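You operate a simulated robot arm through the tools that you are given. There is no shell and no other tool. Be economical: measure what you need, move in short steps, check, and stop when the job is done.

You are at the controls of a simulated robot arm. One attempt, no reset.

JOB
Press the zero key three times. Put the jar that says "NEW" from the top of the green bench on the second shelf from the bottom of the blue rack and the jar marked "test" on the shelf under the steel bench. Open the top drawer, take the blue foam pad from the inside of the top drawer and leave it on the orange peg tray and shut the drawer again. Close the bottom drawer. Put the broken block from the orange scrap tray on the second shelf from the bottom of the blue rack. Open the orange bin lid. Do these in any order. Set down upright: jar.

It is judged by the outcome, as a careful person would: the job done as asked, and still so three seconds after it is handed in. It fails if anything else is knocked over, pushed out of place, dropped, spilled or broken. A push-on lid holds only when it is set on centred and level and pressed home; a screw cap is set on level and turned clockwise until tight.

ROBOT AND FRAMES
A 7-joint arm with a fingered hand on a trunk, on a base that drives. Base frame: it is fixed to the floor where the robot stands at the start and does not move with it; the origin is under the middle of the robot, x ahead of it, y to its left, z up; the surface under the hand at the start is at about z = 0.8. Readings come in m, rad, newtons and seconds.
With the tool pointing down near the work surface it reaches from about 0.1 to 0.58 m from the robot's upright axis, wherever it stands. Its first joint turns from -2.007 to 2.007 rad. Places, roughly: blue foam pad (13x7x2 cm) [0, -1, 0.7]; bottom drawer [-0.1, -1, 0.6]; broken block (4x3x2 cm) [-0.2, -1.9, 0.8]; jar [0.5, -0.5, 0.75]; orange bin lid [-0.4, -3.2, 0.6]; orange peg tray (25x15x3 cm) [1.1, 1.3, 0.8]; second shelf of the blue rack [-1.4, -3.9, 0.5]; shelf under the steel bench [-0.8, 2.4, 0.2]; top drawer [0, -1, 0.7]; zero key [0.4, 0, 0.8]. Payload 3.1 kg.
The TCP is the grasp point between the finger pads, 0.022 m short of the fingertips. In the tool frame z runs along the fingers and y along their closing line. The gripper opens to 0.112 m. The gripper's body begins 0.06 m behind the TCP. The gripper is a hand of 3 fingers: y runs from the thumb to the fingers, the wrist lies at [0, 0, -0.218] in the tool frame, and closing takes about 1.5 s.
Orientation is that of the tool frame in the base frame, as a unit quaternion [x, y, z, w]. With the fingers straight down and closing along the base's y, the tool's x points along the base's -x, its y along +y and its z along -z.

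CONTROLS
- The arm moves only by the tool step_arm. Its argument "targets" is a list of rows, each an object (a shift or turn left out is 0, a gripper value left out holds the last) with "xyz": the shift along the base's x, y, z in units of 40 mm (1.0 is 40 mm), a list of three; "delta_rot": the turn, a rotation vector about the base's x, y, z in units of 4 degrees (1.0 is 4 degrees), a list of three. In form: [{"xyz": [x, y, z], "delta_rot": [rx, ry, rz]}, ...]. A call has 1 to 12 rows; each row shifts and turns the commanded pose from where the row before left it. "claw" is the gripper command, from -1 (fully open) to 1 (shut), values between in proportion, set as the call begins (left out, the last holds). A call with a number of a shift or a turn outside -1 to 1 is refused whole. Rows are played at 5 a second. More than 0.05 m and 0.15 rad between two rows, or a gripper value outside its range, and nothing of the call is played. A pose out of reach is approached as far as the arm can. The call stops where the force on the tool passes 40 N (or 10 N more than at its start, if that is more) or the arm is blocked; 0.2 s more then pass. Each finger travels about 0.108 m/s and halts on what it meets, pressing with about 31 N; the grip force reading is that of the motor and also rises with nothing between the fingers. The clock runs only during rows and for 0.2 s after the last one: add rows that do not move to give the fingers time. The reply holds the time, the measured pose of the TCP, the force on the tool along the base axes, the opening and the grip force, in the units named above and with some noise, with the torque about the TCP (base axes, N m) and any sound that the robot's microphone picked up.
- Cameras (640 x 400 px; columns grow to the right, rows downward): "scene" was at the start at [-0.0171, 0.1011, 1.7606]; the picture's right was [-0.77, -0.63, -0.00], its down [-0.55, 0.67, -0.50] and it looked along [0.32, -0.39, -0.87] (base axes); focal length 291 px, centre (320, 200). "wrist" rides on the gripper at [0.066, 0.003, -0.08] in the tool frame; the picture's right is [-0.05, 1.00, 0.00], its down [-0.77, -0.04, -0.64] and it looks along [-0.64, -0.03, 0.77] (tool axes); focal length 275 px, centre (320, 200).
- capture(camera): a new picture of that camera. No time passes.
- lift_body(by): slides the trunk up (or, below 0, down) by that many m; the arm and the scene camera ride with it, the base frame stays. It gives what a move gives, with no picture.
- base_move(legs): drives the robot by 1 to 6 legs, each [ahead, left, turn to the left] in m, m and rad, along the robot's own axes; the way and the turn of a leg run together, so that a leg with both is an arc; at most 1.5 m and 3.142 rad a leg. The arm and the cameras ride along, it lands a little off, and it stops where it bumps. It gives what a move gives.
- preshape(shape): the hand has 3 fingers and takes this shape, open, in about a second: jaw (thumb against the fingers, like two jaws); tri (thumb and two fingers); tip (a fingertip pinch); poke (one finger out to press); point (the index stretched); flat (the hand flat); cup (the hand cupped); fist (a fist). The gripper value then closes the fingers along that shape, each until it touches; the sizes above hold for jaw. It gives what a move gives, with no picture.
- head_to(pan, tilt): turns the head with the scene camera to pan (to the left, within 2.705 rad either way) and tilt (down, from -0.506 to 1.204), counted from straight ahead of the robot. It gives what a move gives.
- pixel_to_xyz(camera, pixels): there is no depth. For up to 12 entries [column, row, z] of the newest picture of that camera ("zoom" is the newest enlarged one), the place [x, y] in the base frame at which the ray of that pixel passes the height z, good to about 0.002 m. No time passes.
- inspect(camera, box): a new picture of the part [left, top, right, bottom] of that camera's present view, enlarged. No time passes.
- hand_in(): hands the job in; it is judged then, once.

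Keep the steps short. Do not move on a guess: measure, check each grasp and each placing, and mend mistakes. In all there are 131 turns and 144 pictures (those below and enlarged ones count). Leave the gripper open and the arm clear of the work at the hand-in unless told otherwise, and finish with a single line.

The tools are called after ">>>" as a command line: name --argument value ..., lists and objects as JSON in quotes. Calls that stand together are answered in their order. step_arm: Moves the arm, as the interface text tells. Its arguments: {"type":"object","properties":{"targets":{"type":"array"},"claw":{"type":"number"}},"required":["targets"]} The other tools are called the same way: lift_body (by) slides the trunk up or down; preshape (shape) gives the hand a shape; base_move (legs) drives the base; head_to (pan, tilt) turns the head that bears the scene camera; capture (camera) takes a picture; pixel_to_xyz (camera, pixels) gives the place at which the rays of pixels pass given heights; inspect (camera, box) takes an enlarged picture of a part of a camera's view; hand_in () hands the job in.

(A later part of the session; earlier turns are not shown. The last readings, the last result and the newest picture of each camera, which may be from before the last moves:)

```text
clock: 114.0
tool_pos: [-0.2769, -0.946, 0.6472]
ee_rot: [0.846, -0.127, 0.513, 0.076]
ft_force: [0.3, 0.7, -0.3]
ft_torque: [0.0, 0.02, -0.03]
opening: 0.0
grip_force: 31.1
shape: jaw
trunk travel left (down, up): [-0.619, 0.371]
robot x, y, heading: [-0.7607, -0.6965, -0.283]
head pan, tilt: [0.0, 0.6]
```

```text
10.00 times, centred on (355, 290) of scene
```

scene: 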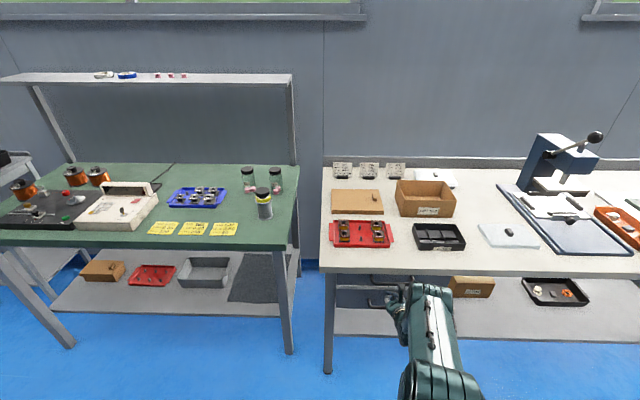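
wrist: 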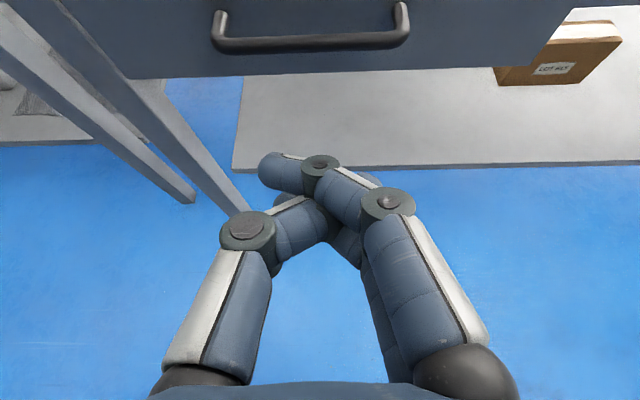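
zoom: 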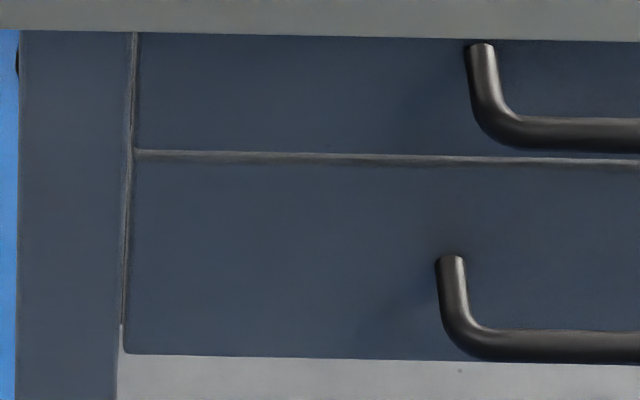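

The bottom drawer is flush. For the top handle bar (horizontal) I need the closing line vertical: raise, pitch up ~15°, then roll −90°.

>>> step_arm --targets '[{"xyz": [-0.4, 0.12, 0.4], "delta_rot": [-0.286, -0.958, 0]}, {"xyz": [-0.4, 0.12, 0.4], "delta_rot": [-0.286, -0.958, 0]}, {"xyz": [0, 0, 0.35], "delta_rot": [-0.286, -0.958, 0]}, {"xyz": [0, 0, 0.3], "delta_rot": [-0.25, -0.8, 0]}, {"delta_rot": [-0.98, 0.293, 0.236]}, {"delta_rot": [-0.98, 0.293, 0.236]}, {"delta_rot": [-0.98, 0.293, 0.236]}, {"delta_rot": [-0.98, 0.293, 0.236]}, {"delta_rot": [-0.98, 0.293, 0.236]}, {"delta_rot": [-0.98, 0.293, 0.236]}, {"delta_rot": [-0.98, 0.293, 0.236]}, {"delta_rot": [-0.98, 0.293, 0.236]}]' --claw -0.1

>>> step_arm --targets '[{"delta_rot": [-0.98, 0.293, 0.236]}, {"delta_rot": [-0.98, 0.293, 0.236]}, {"delta_rot": [-0.98, 0.293, 0.236]}, {"delta_rot": [-0.98, 0.293, 0.236]}, {"delta_rot": [-0.98, 0.293, 0.236]}, {"delta_rot": [-0.98, 0.293, 0.236]}, {"delta_rot": [-0.98, 0.293, 0.236]}, {"delta_rot": [-0.98, 0.293, 0.236]}, {"delta_rot": [-0.98, 0.293, 0.236]}, {"delta_rot": [-0.98, 0.293, 0.236]}, {"delta_rot": [-0.98, 0.293, 0.236]}, {"delta_rot": [-0.98, 0.293, 0.236]}]'

>>> capture --camera "wrist"

>>> inspect --camera "scene" --box '[310, 240, 470, 360]'

```text
clock: 116.6
tool_pos: [-0.308, -0.9365, 0.7044]
ee_rot: [0.769, 0.116, 0.57, 0.263]
ft_force: [-0.3, 0.0, -0.8]
ft_torque: [0.0, -0.04, -0.03]
opening: 0.0611
grip_force: 0.1
shape: jaw
trunk travel left (down, up): [-0.619, 0.371]
robot x, y, heading: [-0.7581, -0.6964, -0.29]
head pan, tilt: [0.0, 0.6]
```

```text
clock: 119.2
tool_pos: [-0.3075, -0.9365, 0.7044]
ee_rot: [0.648, 0.436, 0.404, 0.477]
ft_force: [0.5, -0.2, -1.2]
ft_torque: [-0.02, 0.01, -0.02]
opening: 0.0611
grip_force: 0.1
shape: jaw
trunk travel left (down, up): [-0.619, 0.371]
robot x, y, heading: [-0.7607, -0.6967, -0.291]
head pan, tilt: [0.0, 0.6]
```

```text
73 pictures are left
```

wrist: 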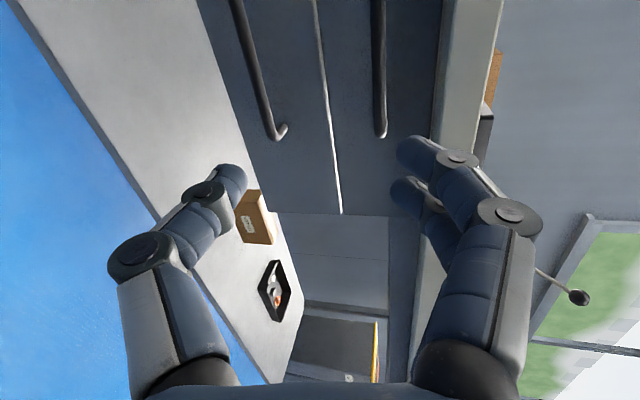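

```text
3.33 times, centred on (390, 300) of scene
```

zoom: 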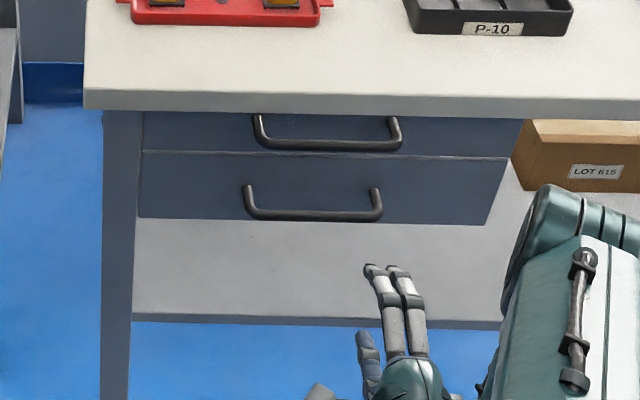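

>>> pixel_to_xyz --camera "wrist" --pixels '[[380, 130, 0.71], [380, 130, 0.72], [380, 130, 0.73], [378, 40, 0.71], [378, 40, 0.72], [378, 40, 0.73]]'

>>> pixel_to_xyz --camera "scene" --pixels '[[412, 283, 0.7], [412, 283, 0.71], [412, 283, 0.72], [412, 283, 0.73], [371.5, 282.5, 0.7], [371.5, 282.5, 0.71], [371.5, 282.5, 0.72]]'

```text
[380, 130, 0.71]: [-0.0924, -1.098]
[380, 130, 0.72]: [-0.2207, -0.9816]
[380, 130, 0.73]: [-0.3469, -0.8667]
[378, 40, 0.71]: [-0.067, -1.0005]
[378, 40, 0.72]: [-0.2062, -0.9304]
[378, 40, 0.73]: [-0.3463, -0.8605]
```

```text
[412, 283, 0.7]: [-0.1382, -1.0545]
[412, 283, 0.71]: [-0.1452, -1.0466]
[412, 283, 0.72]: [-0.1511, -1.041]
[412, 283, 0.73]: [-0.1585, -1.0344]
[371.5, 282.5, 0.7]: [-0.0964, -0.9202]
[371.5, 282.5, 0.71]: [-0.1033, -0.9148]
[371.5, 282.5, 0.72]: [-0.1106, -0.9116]
```

Top bar: centre ≈(-0.126,-0.981,0.714). Move to pre-grasp 10 cm out, opening 0.045.

>>> step_arm --targets '[{"xyz": [0.73, -0.15, 0.26]}, {"xyz": [0.73, -0.15, 0.26]}, {"xyz": [0.73, -0.15, 0.26]}, {"xyz": [0.6, -0.17, -0.14]}]' --claw 0.2

>>> capture --camera "wrist"

>>> inspect --camera "scene" --box '[330, 240, 450, 330]'

```text
clock: 120.2
tool_pos: [-0.1958, -0.9611, 0.7305]
ee_rot: [0.649, 0.434, 0.403, 0.477]
ft_force: [0.7, 0.5, 0.1]
ft_torque: [-0.03, 0.01, -0.01]
opening: 0.0454
grip_force: 0.1
shape: jaw
trunk travel left (down, up): [-0.619, 0.371]
robot x, y, heading: [-0.7597, -0.6978, -0.288]
head pan, tilt: [0.0, 0.6]
```

```text
71 pictures are left
```

wrist: 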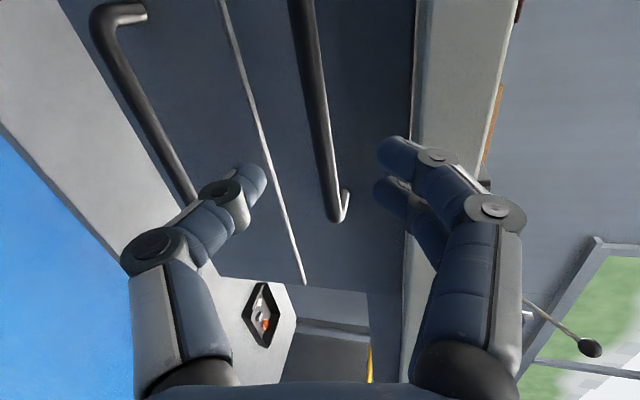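

```text
4.44 times, centred on (390, 285) of scene
```

zoom: 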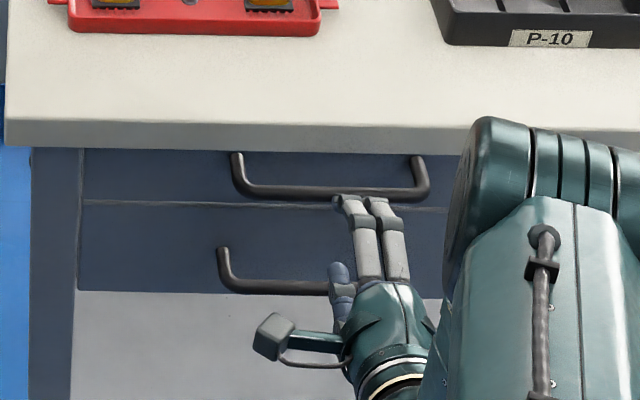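

>>> step_arm --targets '[{"xyz": [0.55, -0.16, -0.14]}, {"xyz": [0.55, -0.16, -0.14]}, {"xyz": [0.5, -0.14, -0.12]}]'

>>> capture --camera "wrist"

```text
clock: 121.0
tool_pos: [-0.1338, -0.9794, 0.7132]
ee_rot: [0.649, 0.436, 0.403, 0.476]
ft_force: [-1.3, 0.8, -3.3]
ft_torque: [-0.07, -0.16, 0.0]
opening: 0.0443
grip_force: 0.1
shape: jaw
trunk travel left (down, up): [-0.619, 0.371]
robot x, y, heading: [-0.7607, -0.698, -0.288]
head pan, tilt: [0.0, 0.6]
```

```text
69 pictures are left
```

wrist: 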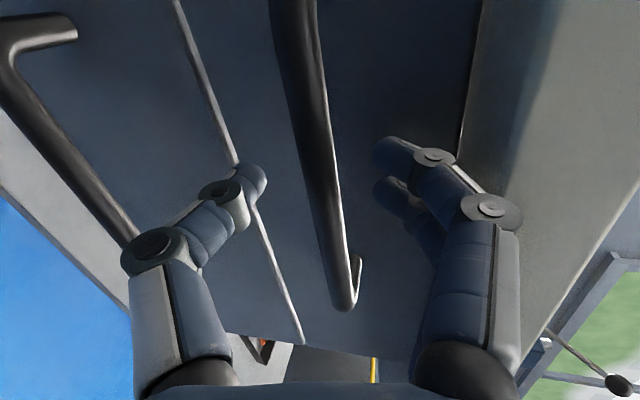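

Bar lies between the fingers. Close on it.

>>> step_arm --targets '[{}, {}, {}, {}, {}, {}]' --claw 1

>>> capture --camera "wrist"

```text
clock: 122.4
tool_pos: [-0.1318, -0.9783, 0.7127]
ee_rot: [0.649, 0.435, 0.404, 0.476]
ft_force: [2.3, -0.1, -13.7]
ft_torque: [-0.1, 0.03, 0.03]
opening: 0.0
grip_force: 30.8
shape: jaw
trunk travel left (down, up): [-0.619, 0.371]
robot x, y, heading: [-0.7601, -0.6966, -0.286]
head pan, tilt: [0.0, 0.6]
```

```text
68 pictures are left
```

wrist: 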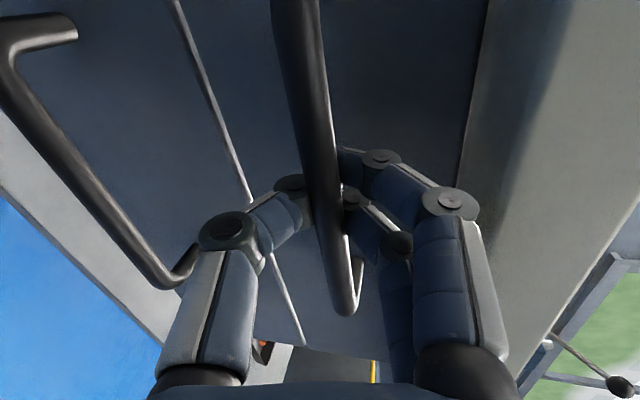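

Fingers are hooked round the bar. Pull back in steps.

>>> step_arm --targets '[{"xyz": [-0.4, 0.12, 0]}, {"xyz": [-0.6, 0.18, 0]}, {"xyz": [-0.6, 0.18, 0]}, {"xyz": [-0.6, 0.18, 0]}, {"xyz": [-0.6, 0.18, 0]}, {"xyz": [-0.6, 0.18, 0]}]'

>>> capture --camera "scene"

```text
clock: 123.8
tool_pos: [-0.267, -0.9369, 0.7121]
ee_rot: [0.649, 0.437, 0.403, 0.475]
ft_force: [4.5, 14.8, -16.0]
ft_torque: [-0.14, 0.01, 0.0]
opening: 0.0
grip_force: 31.2
shape: jaw
trunk travel left (down, up): [-0.619, 0.371]
robot x, y, heading: [-0.7603, -0.7019, -0.29]
head pan, tilt: [0.0, 0.6]
```

```text
67 pictures are left
```

scene: 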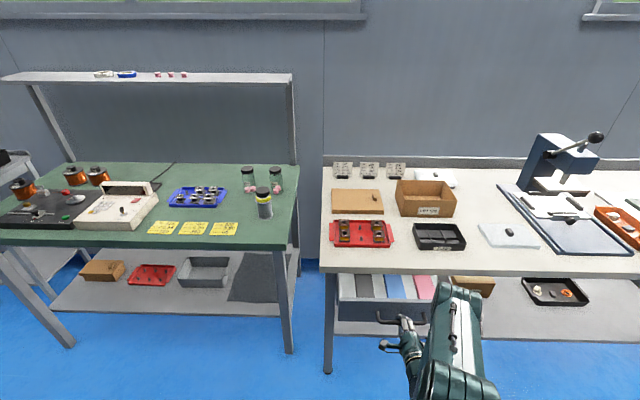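

Drawer opens; blue pad visible at (398,288). Pull 7 cm more.

>>> step_arm --targets '[{"xyz": [-0.6, 0.18, 0]}, {"xyz": [-0.6, 0.18, 0]}, {"xyz": [-0.6, 0.18, 0]}]'

>>> inspect --camera "scene" --box '[310, 250, 470, 370]'

```text
clock: 124.6
tool_pos: [-0.3398, -0.9143, 0.7142]
ee_rot: [0.649, 0.437, 0.403, 0.474]
ft_force: [4.3, 17.7, -19.5]
ft_torque: [-0.04, 0.0, -0.02]
opening: 0.0001
grip_force: 31.0
shape: jaw
trunk travel left (down, up): [-0.619, 0.371]
robot x, y, heading: [-0.7565, -0.6965, -0.288]
head pan, tilt: [0.0, 0.6]
```

```text
3.33 times, centred on (390, 310) of scene
```

zoom: 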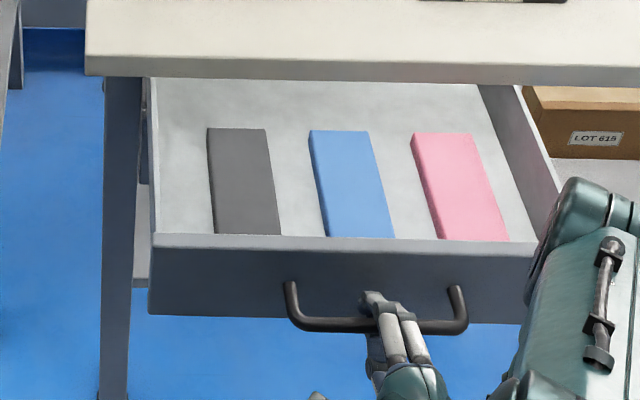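

Whole pads visible. Release, back off and raise; then turn the hand to point down.

>>> step_arm --targets '[{}, {}, {}, {"xyz": [-0.7, 0.2, 0.16]}, {"xyz": [-0.9, 0.25, 0.25]}, {"xyz": [0, 0, 1]}, {"xyz": [0, 0, 1]}, {"xyz": [0, 0, 1]}, {"xyz": [0, 0, 1]}]' --claw 0.2

>>> step_arm --targets '[{"delta_rot": [-0.54, 1.0, 0.803]}, {"delta_rot": [-0.54, 1.0, 0.803]}, {"delta_rot": [-0.54, 1.0, 0.803]}, {"delta_rot": [-0.54, 1.0, 0.803]}, {"delta_rot": [-0.54, 1.0, 0.803]}, {"delta_rot": [-0.54, 1.0, 0.803]}, {"delta_rot": [-0.54, 1.0, 0.803]}, {"delta_rot": [-0.54, 1.0, 0.803]}, {"delta_rot": [-0.54, 1.0, 0.803]}, {"delta_rot": [-0.54, 1.0, 0.803]}]' --claw -1

>>> step_arm --targets '[{"delta_rot": [-0.54, 1.0, 0.803]}, {"delta_rot": [-0.54, 1.0, 0.803]}, {"delta_rot": [-0.54, 1.0, 0.803]}, {"delta_rot": [-0.54, 1.0, 0.803]}, {"delta_rot": [-0.54, 1.0, 0.803]}, {"delta_rot": [-0.54, 1.0, 0.803]}, {"delta_rot": [-0.54, 1.0, 0.803]}, {"delta_rot": [-0.54, 1.0, 0.803]}, {"delta_rot": [-0.54, 1.0, 0.803]}, {"delta_rot": [-0.54, 1.0, 0.803]}]'

>>> capture --camera "scene"

```text
clock: 126.6
tool_pos: [-0.3704, -0.8923, 0.8373]
ee_rot: [0.626, 0.448, 0.432, 0.47]
ft_force: [-1.9, -2.8, -0.5]
ft_torque: [0.04, -0.08, 0.18]
opening: 0.0444
grip_force: 0.1
shape: jaw
out of reach, approached as far as the arm can: row 7, 8, 9
trunk travel left (down, up): [-0.619, 0.371]
robot x, y, heading: [-0.7589, -0.6954, -0.292]
head pan, tilt: [0.0, 0.6]
```

```text
clock: 128.8
tool_pos: [-0.3947, -0.9023, 0.8426]
ee_rot: [0.505, 0.793, 0.189, 0.284]
ft_force: [-0.2, 0.3, -0.5]
ft_torque: [0.0, 0.0, -0.04]
opening: 0.1119
grip_force: 0.0
shape: jaw
trunk travel left (down, up): [-0.619, 0.371]
robot x, y, heading: [-0.7617, -0.6994, -0.288]
head pan, tilt: [0.0, 0.6]
```

```text
clock: 131.0
tool_pos: [-0.3947, -0.9027, 0.8427]
ee_rot: [0.304, 0.949, -0.017, 0.081]
ft_force: [-0.6, 0.1, 0.1]
ft_torque: [-0.01, 0.01, 0.01]
opening: 0.112
grip_force: 0.0
shape: jaw
out of reach, approached as far as the arm can: row 9, 10
trunk travel left (down, up): [-0.619, 0.371]
robot x, y, heading: [-0.7606, -0.6973, -0.291]
head pan, tilt: [0.0, 0.6]
```

```text
65 pictures are left
```

scene: 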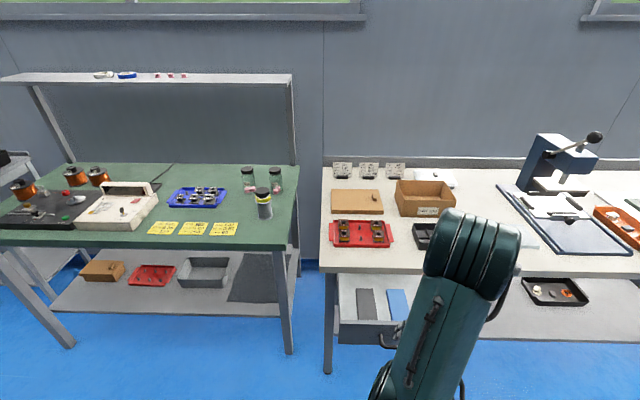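

Correct the remaining turn and raise the trunk 0.12 for a better working height; then look.

>>> step_arm --targets '[{"xyz": [0, 0, -0.5], "delta_rot": [0.164, 0.45, 0.952]}, {"xyz": [0, 0, -0.5], "delta_rot": [0.164, 0.45, 0.952]}, {"delta_rot": [0.164, 0.45, 0.952]}, {"delta_rot": [0.164, 0.45, 0.952]}, {"delta_rot": [0.164, 0.45, 0.952]}]'

>>> lift_body --by 0.12

>>> capture --camera "wrist"

>>> inspect --camera "scene" --box '[320, 240, 480, 370]'

```text
clock: 132.2
tool_pos: [-0.4146, -0.8832, 0.7898]
ee_rot: [0.143, 0.99, 0.009, 0.004]
ft_force: [0.1, -0.2, -0.6]
ft_torque: [-0.07, 0.04, 0.02]
opening: 0.1117
grip_force: 0.0
shape: jaw
out of reach, approached as far as the arm can: row 3, 4, 5
trunk travel left (down, up): [-0.619, 0.371]
robot x, y, heading: [-0.7619, -0.6957, -0.293]
head pan, tilt: [0.0, 0.6]
```

```text
clock: 133.7
tool_pos: [-0.4163, -0.8858, 0.9099]
ee_rot: [0.143, 0.99, 0.01, 0.005]
ft_force: [0.6, -1.3, 0.2]
ft_torque: [0.03, 0.02, -0.02]
opening: 0.1117
grip_force: 0.1
shape: jaw
trunk travel left (down, up): [-0.739, 0.251]
robot x, y, heading: [-0.7591, -0.7004, -0.29]
head pan, tilt: [0.0, 0.6]
```

```text
64 pictures are left
```

wrist: 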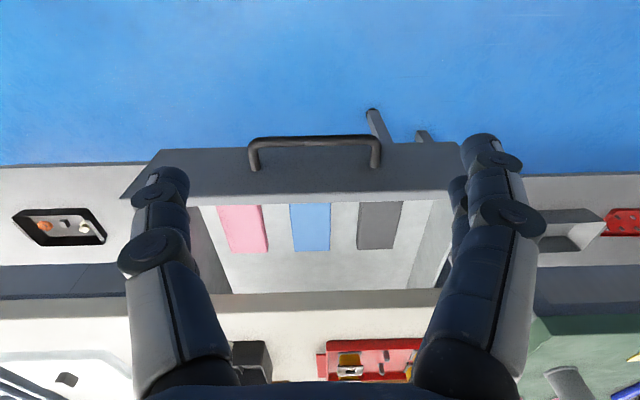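

```text
3.08 times, centred on (400, 305) of scene
```

zoom: 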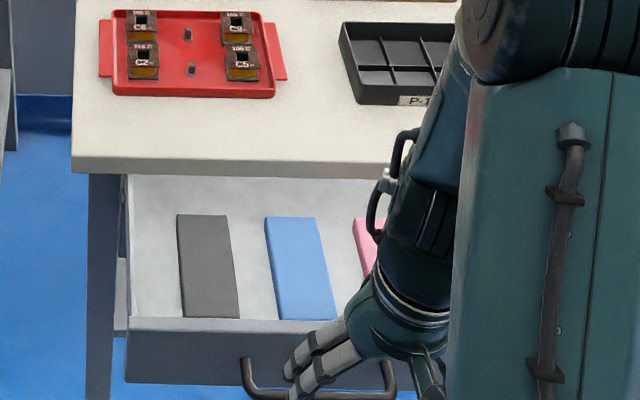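

>>> pixel_to_xyz --camera "wrist" --pixels '[[312, 250, 0.64], [312, 250, 0.66], [312, 250, 0.68], [311, 203, 0.64], [311, 203, 0.66], [311, 203, 0.68], [293, 250, 0.66], [330, 250, 0.66], [315, 170, 0.73], [316, 190, 0.73]]'

>>> pixel_to_xyz --camera "scene" --pixels '[[390.5, 310.5, 0.64], [390.5, 310.5, 0.66], [390.5, 310.5, 0.68], [390.5, 310.5, 0.7]]'

```text
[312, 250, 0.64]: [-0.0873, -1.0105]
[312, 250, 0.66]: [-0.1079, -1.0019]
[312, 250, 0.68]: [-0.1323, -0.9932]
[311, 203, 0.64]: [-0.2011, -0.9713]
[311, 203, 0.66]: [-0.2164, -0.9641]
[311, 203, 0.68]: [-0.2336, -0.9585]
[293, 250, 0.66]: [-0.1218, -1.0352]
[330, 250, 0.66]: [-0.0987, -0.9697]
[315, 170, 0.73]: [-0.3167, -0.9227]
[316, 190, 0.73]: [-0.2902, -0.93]
```

```text
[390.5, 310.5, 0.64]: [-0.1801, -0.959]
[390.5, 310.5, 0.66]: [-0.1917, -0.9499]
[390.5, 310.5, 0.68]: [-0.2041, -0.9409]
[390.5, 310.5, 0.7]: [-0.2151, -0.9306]
```

>>> pixel_to_xyz --camera "zoom" --pixels '[[291, 217, 0.64], [291, 217, 0.66], [291, 217, 0.68], [291, 217, 0.7], [311, 318, 0.68]]'

```text
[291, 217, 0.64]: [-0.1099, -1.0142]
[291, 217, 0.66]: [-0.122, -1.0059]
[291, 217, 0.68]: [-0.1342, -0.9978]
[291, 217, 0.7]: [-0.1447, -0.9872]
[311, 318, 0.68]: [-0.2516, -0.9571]
```

Blue pad centre ≈(-0.195,-0.977), top z≈0.68. It's 0.63 m from the axis, so drive forward 0.12 and go above it.

>>> base_move --legs '[[0.12, 0, 0]]'

>>> step_arm --targets '[{"xyz": [0.85, -0.4, -0.3]}, {"xyz": [0.85, -0.4, -0.5]}, {"xyz": [0.6, -0.3, -0.5]}, {}]'

>>> capture --camera "wrist"

```text
clock: 135.0
tool_pos: [-0.2993, -0.9198, 0.9098]
ee_rot: [0.143, 0.99, 0.01, 0.006]
ft_force: [-0.6, 0.0, 0.1]
ft_torque: [0.02, 0.02, -0.02]
opening: 0.1118
grip_force: 0.2
shape: jaw
trunk travel left (down, up): [-0.739, 0.251]
robot x, y, heading: [-0.6398, -0.727, -0.292]
head pan, tilt: [0.0, 0.6]
```

```text
clock: 136.0
tool_pos: [-0.2467, -0.9375, 0.8561]
ee_rot: [0.143, 0.99, 0.011, 0.007]
ft_force: [0.2, -1.1, 0.3]
ft_torque: [-0.01, -0.01, -0.01]
opening: 0.112
grip_force: 0.2
shape: jaw
out of reach, approached as far as the arm can: row 1, 2, 3
trunk travel left (down, up): [-0.739, 0.251]
robot x, y, heading: [-0.6456, -0.7321, -0.291]
head pan, tilt: [0.0, 0.6]
```

```text
62 pictures are left
```

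wrist: 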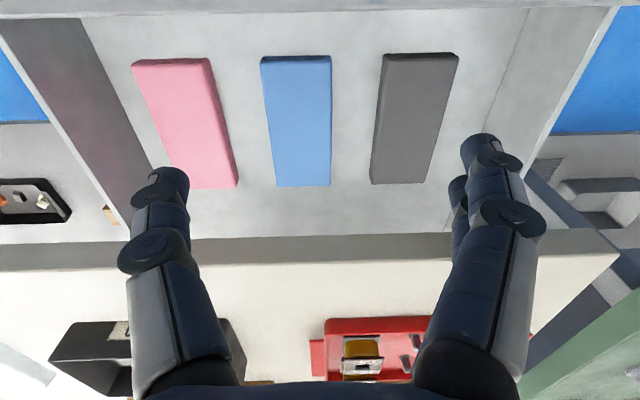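

>>> pixel_to_xyz --camera "wrist" --pixels '[[262, 63, 0.68], [331, 63, 0.68], [277, 185, 0.68], [331, 185, 0.68], [137, 67, 0.68], [385, 57, 0.68]]'

>>> step_arm --targets '[{"xyz": [0, 0, -0.8]}, {"xyz": [0, 0, -0.8]}, {}]'

```text
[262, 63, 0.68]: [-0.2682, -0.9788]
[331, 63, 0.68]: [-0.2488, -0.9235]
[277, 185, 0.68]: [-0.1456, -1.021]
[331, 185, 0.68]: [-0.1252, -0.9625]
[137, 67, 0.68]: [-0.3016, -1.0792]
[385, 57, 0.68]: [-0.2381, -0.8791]
```

```text
clock: 136.8
tool_pos: [-0.2475, -0.9392, 0.7924]
ee_rot: [0.143, 0.99, 0.009, 0.006]
ft_force: [0.6, -0.1, 0.0]
ft_torque: [-0.02, 0.0, 0.05]
opening: 0.1122
grip_force: 0.0
shape: jaw
trunk travel left (down, up): [-0.739, 0.251]
robot x, y, heading: [-0.6437, -0.7324, -0.293]
head pan, tilt: [0.0, 0.6]
```

Pad centre (-0.197,-0.972). Narrow to 0.096, centre over it and descend to just above.

>>> step_arm --targets '[{"xyz": [0.63, -0.41, 0]}, {"xyz": [0.63, -0.41, 0]}, {"xyz": [0, 0, -0.6]}, {"xyz": [0, 0, -0.6]}, {}]' --claw -0.7

>>> capture --camera "wrist"

```text
clock: 138.0
tool_pos: [-0.2148, -0.9604, 0.7446]
ee_rot: [0.142, 0.99, 0.009, 0.006]
ft_force: [0.6, 0.7, -0.4]
ft_torque: [0.02, 0.0, 0.02]
opening: 0.0953
grip_force: 0.1
shape: jaw
out of reach, approached as far as the arm can: row 1, 2, 3
trunk travel left (down, up): [-0.739, 0.251]
robot x, y, heading: [-0.6434, -0.7317, -0.293]
head pan, tilt: [0.0, 0.6]
```

```text
61 pictures are left
```

wrist: 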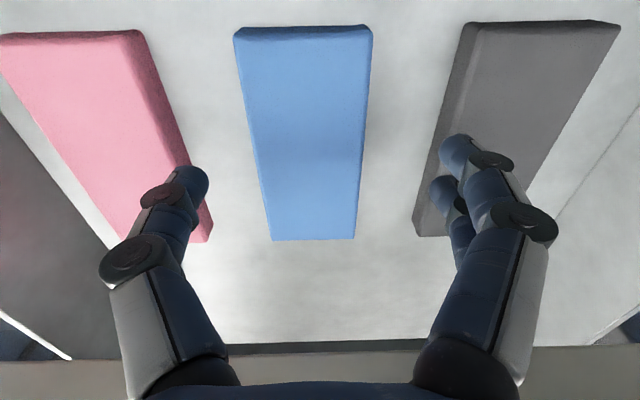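

Shift ~6 mm toward the pink side, and descend to TCP 0.688.

>>> step_arm --targets '[{"xyz": [0, -0.14, -0.5]}, {"xyz": [0.2, -0.06, -0.5]}, {"xyz": [0.1, 0, -0.2]}, {}]'

>>> capture --camera "wrist"

```text
clock: 139.0
tool_pos: [-0.2137, -0.9611, 0.6962]
ee_rot: [0.142, 0.99, 0.01, 0.007]
ft_force: [0.3, 0.3, 0.1]
ft_torque: [0.01, 0.02, -0.02]
opening: 0.0956
grip_force: 0.1
shape: jaw
out of reach, approached as far as the arm can: row 2, 3
trunk travel left (down, up): [-0.739, 0.251]
robot x, y, heading: [-0.6456, -0.7342, -0.29]
head pan, tilt: [0.0, 0.6]
```

```text
60 pictures are left
```

wrist: 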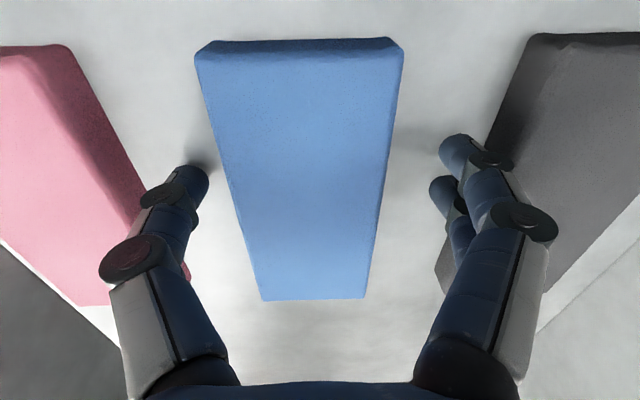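

Fingers are in the gaps on both sides. Lower 8 mm, close, lift.

>>> step_arm --targets '[{"xyz": [0, 0, -0.2]}, {}]'

>>> step_arm --targets '[{}, {}, {}, {}, {}, {}]' --claw 1

>>> capture --camera "wrist"

```text
clock: 139.5
tool_pos: [-0.2103, -0.9611, 0.6936]
ee_rot: [0.14, 0.99, 0.007, 0.013]
ft_force: [2.8, 5.6, 44.1]
ft_torque: [-1.34, 0.6, -0.14]
opening: 0.0939
grip_force: 0.1
shape: jaw
trunk travel left (down, up): [-0.739, 0.251]
robot x, y, heading: [-0.6397, -0.7269, -0.285]
head pan, tilt: [0.0, 0.6]
stopped in row 2: the force on the tool passed its limit at 43 N (the readings are from after the stop); the commanded pose is now the measured one
```

```text
clock: 139.9
tool_pos: [-0.2091, -0.9641, 0.6945]
ee_rot: [0.142, 0.99, 0.007, 0.016]
ft_force: [0.4, -1.9, 46.9]
ft_torque: [-0.36, 0.27, 0.0]
opening: 0.0547
grip_force: 30.7
shape: jaw
trunk travel left (down, up): [-0.739, 0.251]
robot x, y, heading: [-0.644, -0.7279, -0.29]
head pan, tilt: [0.0, 0.6]
stopped in row 2: the force on the tool passed its limit at 66 N (the readings are from after the stop); the commanded pose is now the measured one
```

```text
59 pictures are left
```

wrist: 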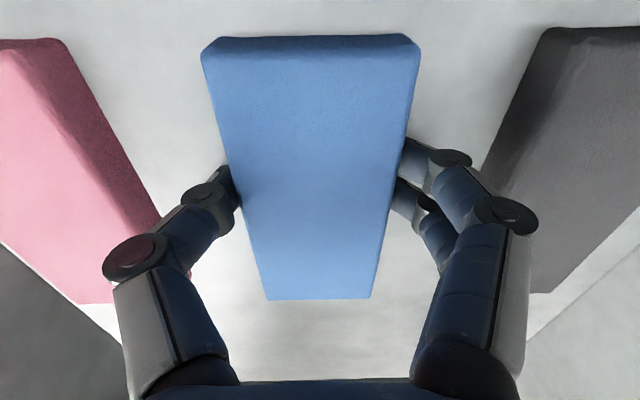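

Pad gripped (tips were pressing on the drawer floor). Lift straight up.

>>> step_arm --targets '[{"xyz": [0, 0, 0.2]}, {"xyz": [0, 0, 0.6]}, {"xyz": [0, 0, 0.9]}, {"xyz": [0, 0, 0.9]}, {"xyz": [-0.3, 0.1, 0.9]}]'

>>> capture --camera "wrist"

```text
clock: 141.1
tool_pos: [-0.2297, -0.9537, 0.8312]
ee_rot: [0.142, 0.99, 0.01, 0.014]
ft_force: [0.5, 0.3, -0.6]
ft_torque: [-0.03, -0.02, -0.02]
opening: 0.0549
grip_force: 30.8
shape: jaw
out of reach, approached as far as the arm can: row 4
trunk travel left (down, up): [-0.739, 0.251]
robot x, y, heading: [-0.6443, -0.7295, -0.29]
head pan, tilt: [0.0, 0.6]
```

```text
58 pictures are left
```

wrist: 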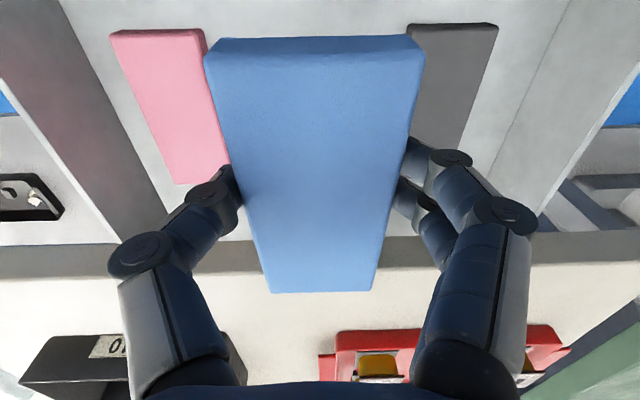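

Pad held. Raise the trunk, back off, and drive to the left part of the room toward the peg tray.

>>> lift_body --by 0.2

>>> base_move --legs '[[-0.4, 0, 0], [0, 0, 0.89], [0.74, 0.52, 0], [0.74, 0.52, 0]]'

>>> head_to --pan -0.2 --tilt 0.65

>>> capture --camera "scene"

```text
clock: 143.3
tool_pos: [-0.2285, -0.9544, 1.0303]
ee_rot: [0.142, 0.99, 0.01, 0.013]
ft_force: [0.1, 0.3, -0.2]
ft_torque: [-0.01, -0.03, -0.02]
opening: 0.0549
grip_force: 30.9
shape: jaw
trunk travel left (down, up): [-0.939, 0.051]
robot x, y, heading: [-0.6488, -0.7273, -0.287]
head pan, tilt: [0.0, 0.6]
```

```text
clock: 156.8
tool_pos: [0.012, 1.2787, 1.0298]
ee_rot: [-0.306, 0.952, 0.015, 0.007]
ft_force: [-0.5, 0.4, 0.7]
ft_torque: [-0.02, -0.03, -0.03]
opening: 0.0549
grip_force: 31.1
shape: jaw
trunk travel left (down, up): [-0.939, 0.051]
robot x, y, heading: [-0.4193, 1.0857, 0.619]
head pan, tilt: [0.0, 0.6]
```

```text
clock: 157.5
tool_pos: [0.0138, 1.2799, 1.0301]
ee_rot: [-0.306, 0.952, 0.014, 0.006]
ft_force: [-0.3, 0.3, -0.7]
ft_torque: [-0.03, 0.01, 0.03]
opening: 0.0551
grip_force: 31.2
shape: jaw
trunk travel left (down, up): [-0.939, 0.051]
robot x, y, heading: [-0.4153, 1.0847, 0.619]
head pan, tilt: [-0.201, 0.649]
```

```text
57 pictures are left
```

scene: 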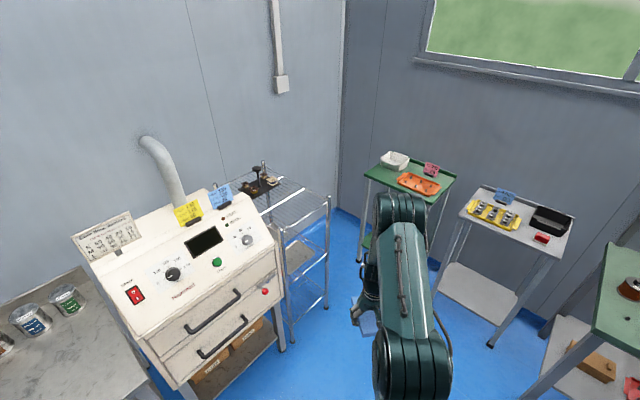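

>>> inspect --camera "scene" --box '[340, 140, 480, 240]'

>>> pixel_to_xyz --camera "scene" --pixels '[[397, 179, 0.83], [439, 186, 0.83], [433, 195, 0.83], [408, 172, 0.83], [365, 178, 0.8], [427, 206, 0.8], [455, 180, 0.8], [461, 210, 0.8], [548, 258, 0.8]]'

```text
4.00 times, centred on (410, 190) of scene
```

zoom: 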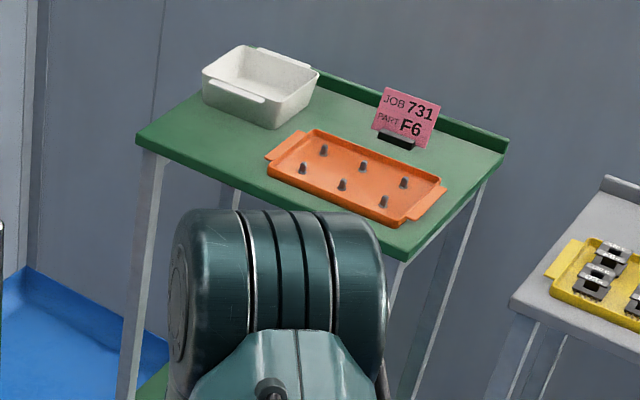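

```text
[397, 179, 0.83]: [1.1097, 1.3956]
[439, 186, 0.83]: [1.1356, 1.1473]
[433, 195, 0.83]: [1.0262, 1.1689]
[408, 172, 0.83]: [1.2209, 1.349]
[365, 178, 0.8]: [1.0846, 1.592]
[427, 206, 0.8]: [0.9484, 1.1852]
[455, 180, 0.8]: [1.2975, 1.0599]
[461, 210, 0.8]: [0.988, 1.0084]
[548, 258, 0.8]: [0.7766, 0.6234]
```

>>> pixel_to_xyz --camera "scene" --pixels '[[325, 308, 0.0], [291, 343, 0.0], [492, 346, 0.0], [284, 350, 0.0], [368, 262, 0.0]]'

>>> pixel_to_xyz --camera "zoom" --pixels '[[324, 147, 0.835], [363, 163, 0.835], [404, 180, 0.835], [303, 165, 0.835], [342, 181, 0.835], [384, 197, 0.835], [268, 172, 0.825], [400, 226, 0.825], [441, 180, 0.825], [318, 130, 0.825]]'

```text
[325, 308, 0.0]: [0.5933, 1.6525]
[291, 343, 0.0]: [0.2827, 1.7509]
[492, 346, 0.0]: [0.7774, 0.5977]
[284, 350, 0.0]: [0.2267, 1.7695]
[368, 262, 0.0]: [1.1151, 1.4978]
```

```text
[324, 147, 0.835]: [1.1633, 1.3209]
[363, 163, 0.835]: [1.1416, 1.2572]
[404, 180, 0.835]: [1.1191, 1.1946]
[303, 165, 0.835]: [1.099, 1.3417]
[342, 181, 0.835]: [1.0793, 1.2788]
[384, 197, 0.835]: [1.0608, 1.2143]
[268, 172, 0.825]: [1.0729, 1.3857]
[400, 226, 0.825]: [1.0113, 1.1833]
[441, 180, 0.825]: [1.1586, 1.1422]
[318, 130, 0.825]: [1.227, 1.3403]
```

Plan: lay the pad at 45° over three pegs, centre (1.131,1.28). Rack foot and grey stand limit my standing room; I'll stand near (0.62,1.12) heading 0.48.

>>> base_move --legs '[[0, 0, -0.138], [0.8, -0.386, 0], [0.13, -0.063, 0]]'

>>> head_to --pan 0.0 --tilt 0.95

>>> capture --camera "scene"

>>> capture --camera "wrist"

```text
clock: 163.8
tool_pos: [1.069, 1.2526, 1.031]
ee_rot: [-0.24, 0.971, 0.014, 0.01]
ft_force: [-0.6, -0.2, 0.3]
ft_torque: [0.0, 0.05, 0.02]
opening: 0.0549
grip_force: 31.0
shape: jaw
trunk travel left (down, up): [-0.939, 0.051]
robot x, y, heading: [0.616, 1.1231, 0.48]
head pan, tilt: [-0.201, 0.649]
```

```text
clock: 164.6
tool_pos: [1.0702, 1.254, 1.029]
ee_rot: [-0.24, 0.971, 0.014, 0.009]
ft_force: [-0.1, -0.2, -0.4]
ft_torque: [0.01, -0.02, -0.03]
opening: 0.055
grip_force: 31.0
shape: jaw
trunk travel left (down, up): [-0.939, 0.051]
robot x, y, heading: [0.6169, 1.1245, 0.486]
head pan, tilt: [0.0, 0.949]
```

```text
55 pictures are left
```

scene: 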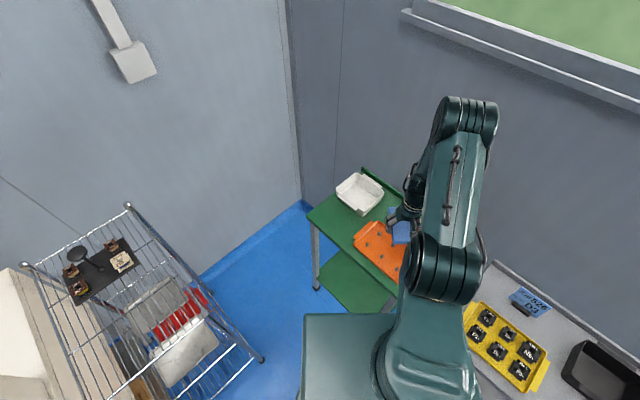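

```text
54 pictures are left
```

wrist: 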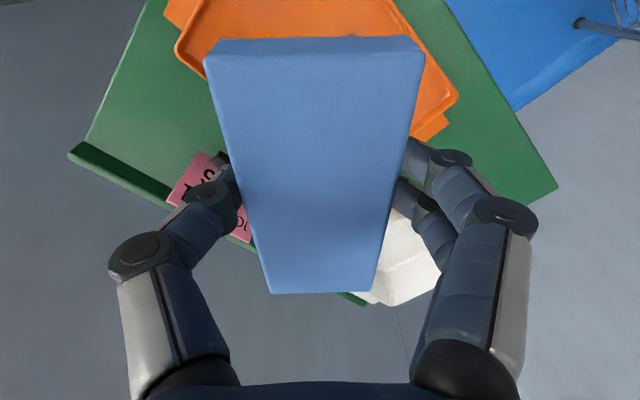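

>>> inspect --camera "scene" --box '[340, 160, 430, 300]'

```text
2.86 times, centred on (385, 230) of scene
```

zoom: 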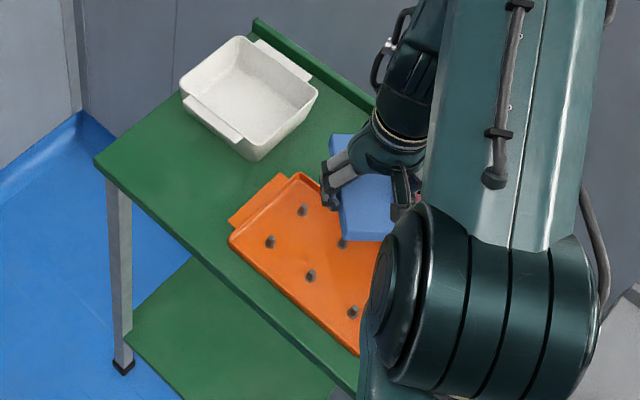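

>>> pixel_to_xyz --camera "zoom" --pixels '[[269, 240, 0.83], [310, 275, 0.83], [353, 311, 0.83], [302, 207, 0.83], [342, 243, 0.83], [232, 238, 0.82], [298, 175, 0.82], [269, 244, 0.81], [95, 160, 0.8]]'

```text
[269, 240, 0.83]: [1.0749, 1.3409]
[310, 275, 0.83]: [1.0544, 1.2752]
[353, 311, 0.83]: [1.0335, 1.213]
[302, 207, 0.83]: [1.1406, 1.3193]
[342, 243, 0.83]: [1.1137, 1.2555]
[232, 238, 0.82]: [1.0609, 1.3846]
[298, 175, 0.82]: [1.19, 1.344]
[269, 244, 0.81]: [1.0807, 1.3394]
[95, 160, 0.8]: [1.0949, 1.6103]
```

>>> pixel_to_xyz --camera "wrist" --pixels '[[457, 98, 0.8], [457, 98, 0.82], [457, 98, 0.84], [557, 187, 0.78], [557, 187, 0.8], [557, 187, 0.82]]'

>>> pixel_to_xyz --camera "zoom" --pixels '[[298, 174, 0.8], [298, 174, 0.82], [298, 174, 0.84], [235, 240, 0.82], [256, 20, 0.8], [256, 20, 0.82]]'

>>> inspect --camera "wrist" --box '[380, 0, 640, 220]'

```text
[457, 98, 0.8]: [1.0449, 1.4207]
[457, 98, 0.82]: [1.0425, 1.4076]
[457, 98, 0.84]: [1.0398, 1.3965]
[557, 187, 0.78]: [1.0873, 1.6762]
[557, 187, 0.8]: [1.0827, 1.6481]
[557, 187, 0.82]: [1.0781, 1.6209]
```

```text
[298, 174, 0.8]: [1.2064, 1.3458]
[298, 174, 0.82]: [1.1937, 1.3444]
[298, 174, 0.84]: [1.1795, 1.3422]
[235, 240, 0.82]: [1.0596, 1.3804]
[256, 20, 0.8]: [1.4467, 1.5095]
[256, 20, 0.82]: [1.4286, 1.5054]
```

```text
1.82 times, centred on (510, 110) of wrist
```

zoom: 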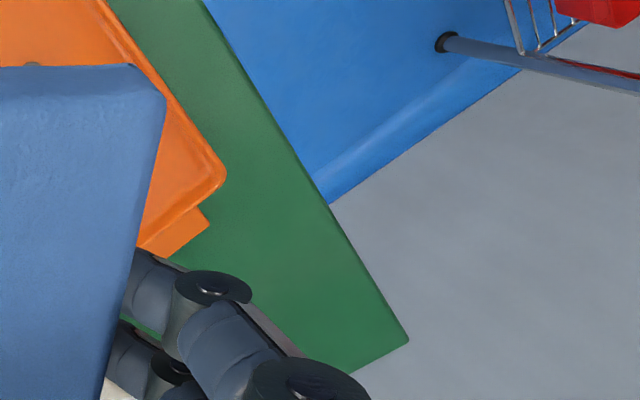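

Refined: stand top z≈0.83, peg tops ≈0.86; pad target centre (1.091,1.274). Shift 10–15 mm and descend to 0.905.

>>> step_arm --targets '[{"xyz": [0.25, 0.36, -0.3]}, {"xyz": [0, 0, -0.8]}, {"xyz": [0, 0, -0.8]}, {"xyz": [0, 0, -0.8]}, {"xyz": [0, 0, -0.35]}, {}]'

>>> inspect --camera "scene" --box '[340, 180, 430, 280]'

>>> capture --camera "wrist"

```text
clock: 166.0
tool_pos: [1.075, 1.2658, 0.9079]
ee_rot: [-0.241, 0.97, 0.014, 0.009]
ft_force: [0.4, -0.5, 0.1]
ft_torque: [-0.02, 0.01, 0.01]
opening: 0.055
grip_force: 30.5
shape: jaw
out of reach, approached as far as the arm can: row 1
trunk travel left (down, up): [-0.939, 0.051]
robot x, y, heading: [0.6198, 1.1283, 0.487]
head pan, tilt: [0.0, 0.949]
```

```text
4.00 times, centred on (385, 230) of scene
```

zoom: 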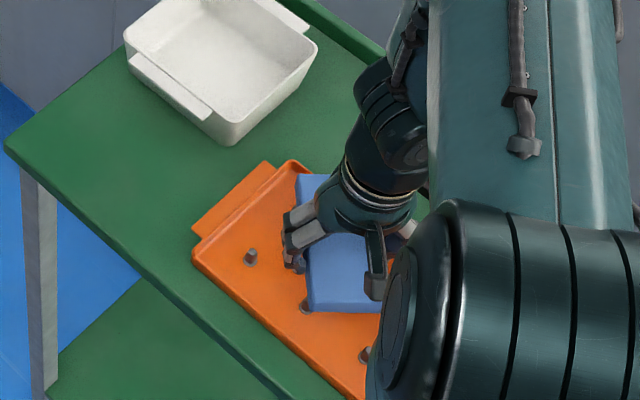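

```text
50 pictures are left
```

wrist: 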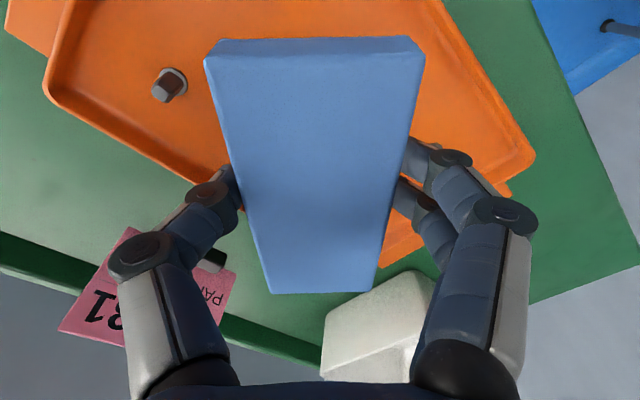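

>>> pixel_to_xyz --camera "zoom" --pixels '[[250, 250, 0.86], [304, 302, 0.86], [364, 350, 0.86], [308, 310, 0.886], [310, 290, 0.906], [297, 176, 0.906]]'

>>> pixel_to_xyz --camera "wrist" --pixels '[[165, 90, 0.86], [165, 90, 0.85], [207, 58, 0.906], [425, 55, 0.906], [270, 290, 0.906], [372, 290, 0.906]]'

```text
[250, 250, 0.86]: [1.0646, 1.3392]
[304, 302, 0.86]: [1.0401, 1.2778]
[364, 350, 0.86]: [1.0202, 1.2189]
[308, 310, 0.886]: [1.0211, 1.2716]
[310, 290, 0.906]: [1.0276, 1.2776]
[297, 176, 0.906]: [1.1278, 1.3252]
```

```text
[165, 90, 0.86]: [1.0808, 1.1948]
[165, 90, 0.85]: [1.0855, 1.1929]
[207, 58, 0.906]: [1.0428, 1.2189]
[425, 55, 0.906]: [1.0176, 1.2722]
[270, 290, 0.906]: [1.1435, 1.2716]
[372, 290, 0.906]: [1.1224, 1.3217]
```

Pegs located; shift the pad ~13 mm further along its length so all three pegs are well under it, then lower.

>>> step_arm --targets '[{"xyz": [0.27, 0.2, -0.1]}, {"xyz": [0, 0, -0.15]}, {"xyz": [0, 0, -0.1]}, {}]'

```text
clock: 167.0
tool_pos: [1.0834, 1.2728, 0.8962]
ee_rot: [-0.241, 0.97, 0.014, 0.008]
ft_force: [0.6, 0.3, 1.3]
ft_torque: [0.01, 0.04, -0.01]
opening: 0.0548
grip_force: 31.2
shape: jaw
out of reach, approached as far as the arm can: row 1
trunk travel left (down, up): [-0.939, 0.051]
robot x, y, heading: [0.6119, 1.1291, 0.483]
head pan, tilt: [0.0, 0.949]
```

>>> step_arm --targets '[{"xyz": [0.08, 0.05, -0.1]}, {"xyz": [0, 0, -0.1]}, {"xyz": [0, 0, -0.1]}, {}]'

>>> inspect --camera "scene" --box '[340, 180, 430, 280]'

```text
clock: 168.0
tool_pos: [1.086, 1.2747, 0.8832]
ee_rot: [-0.241, 0.97, 0.013, 0.009]
ft_force: [-0.6, -1.0, 1.4]
ft_torque: [0.01, -0.05, -0.01]
opening: 0.0549
grip_force: 31.5
shape: jaw
trunk travel left (down, up): [-0.939, 0.051]
robot x, y, heading: [0.6182, 1.1255, 0.485]
head pan, tilt: [0.0, 0.949]
```

```text
4.00 times, centred on (385, 230) of scene
```

zoom: 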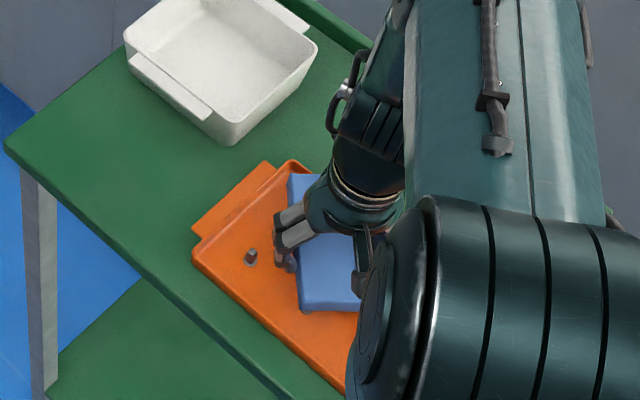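

Continue down gently.

>>> step_arm --targets '[{"xyz": [0, 0, -0.1]}, {"xyz": [0, 0, -0.1]}, {"xyz": [0, 0, -0.1]}, {}]'

```text
clock: 168.6
tool_pos: [1.086, 1.2755, 0.8799]
ee_rot: [-0.24, 0.97, 0.015, 0.014]
ft_force: [-5.1, -3.3, 38.2]
ft_torque: [-0.14, -0.04, 0.01]
opening: 0.055
grip_force: 30.9
shape: jaw
trunk travel left (down, up): [-0.939, 0.051]
robot x, y, heading: [0.6162, 1.123, 0.479]
head pan, tilt: [0.0, 0.949]
stopped in row 3: the force on the tool passed its limit at 45 N (the readings are from after the stop); the commanded pose is now the measured one
```

Pad rests on the pegs (contact at 0.880). Open and lift away.

>>> step_arm --targets '[{"xyz": [0, 0, 0.06]}, {}]'

>>> step_arm --targets '[{}, {}, {}, {}, {"xyz": [0, 0, 0.2]}, {"xyz": [0, 0, 0.5]}, {"xyz": [0, 0, 0.9]}, {"xyz": [0, 0, 0.9]}, {"xyz": [0, 0, 0.9]}]' --claw -0.75

>>> capture --camera "wrist"

```text
clock: 169.2
tool_pos: [1.0864, 1.2751, 0.8804]
ee_rot: [-0.24, 0.97, 0.013, 0.015]
ft_force: [-4.1, -1.9, 24.1]
ft_torque: [-0.14, -0.03, 0.0]
opening: 0.0549
grip_force: 30.6
shape: jaw
trunk travel left (down, up): [-0.939, 0.051]
robot x, y, heading: [0.6178, 1.1234, 0.482]
head pan, tilt: [0.0, 0.949]
```

```text
clock: 171.2
tool_pos: [1.0769, 1.2717, 1.0162]
ee_rot: [-0.24, 0.97, 0.014, 0.013]
ft_force: [-0.2, 0.5, -0.5]
ft_torque: [0.02, -0.04, -0.01]
opening: 0.0976
grip_force: 0.1
shape: jaw
out of reach, approached as far as the arm can: row 9
trunk travel left (down, up): [-0.939, 0.051]
robot x, y, heading: [0.6203, 1.1264, 0.483]
head pan, tilt: [0.0, 0.949]
```

```text
48 pictures are left
```

wrist: 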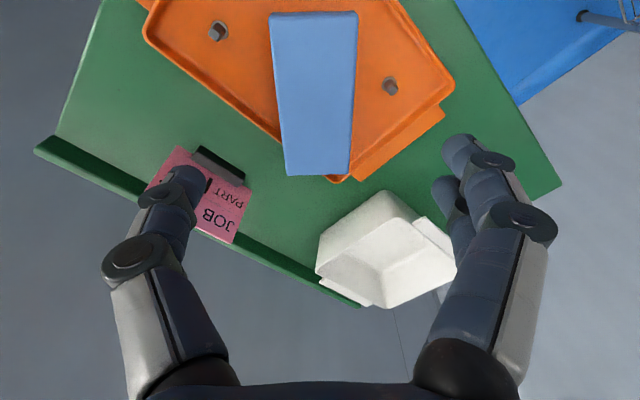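

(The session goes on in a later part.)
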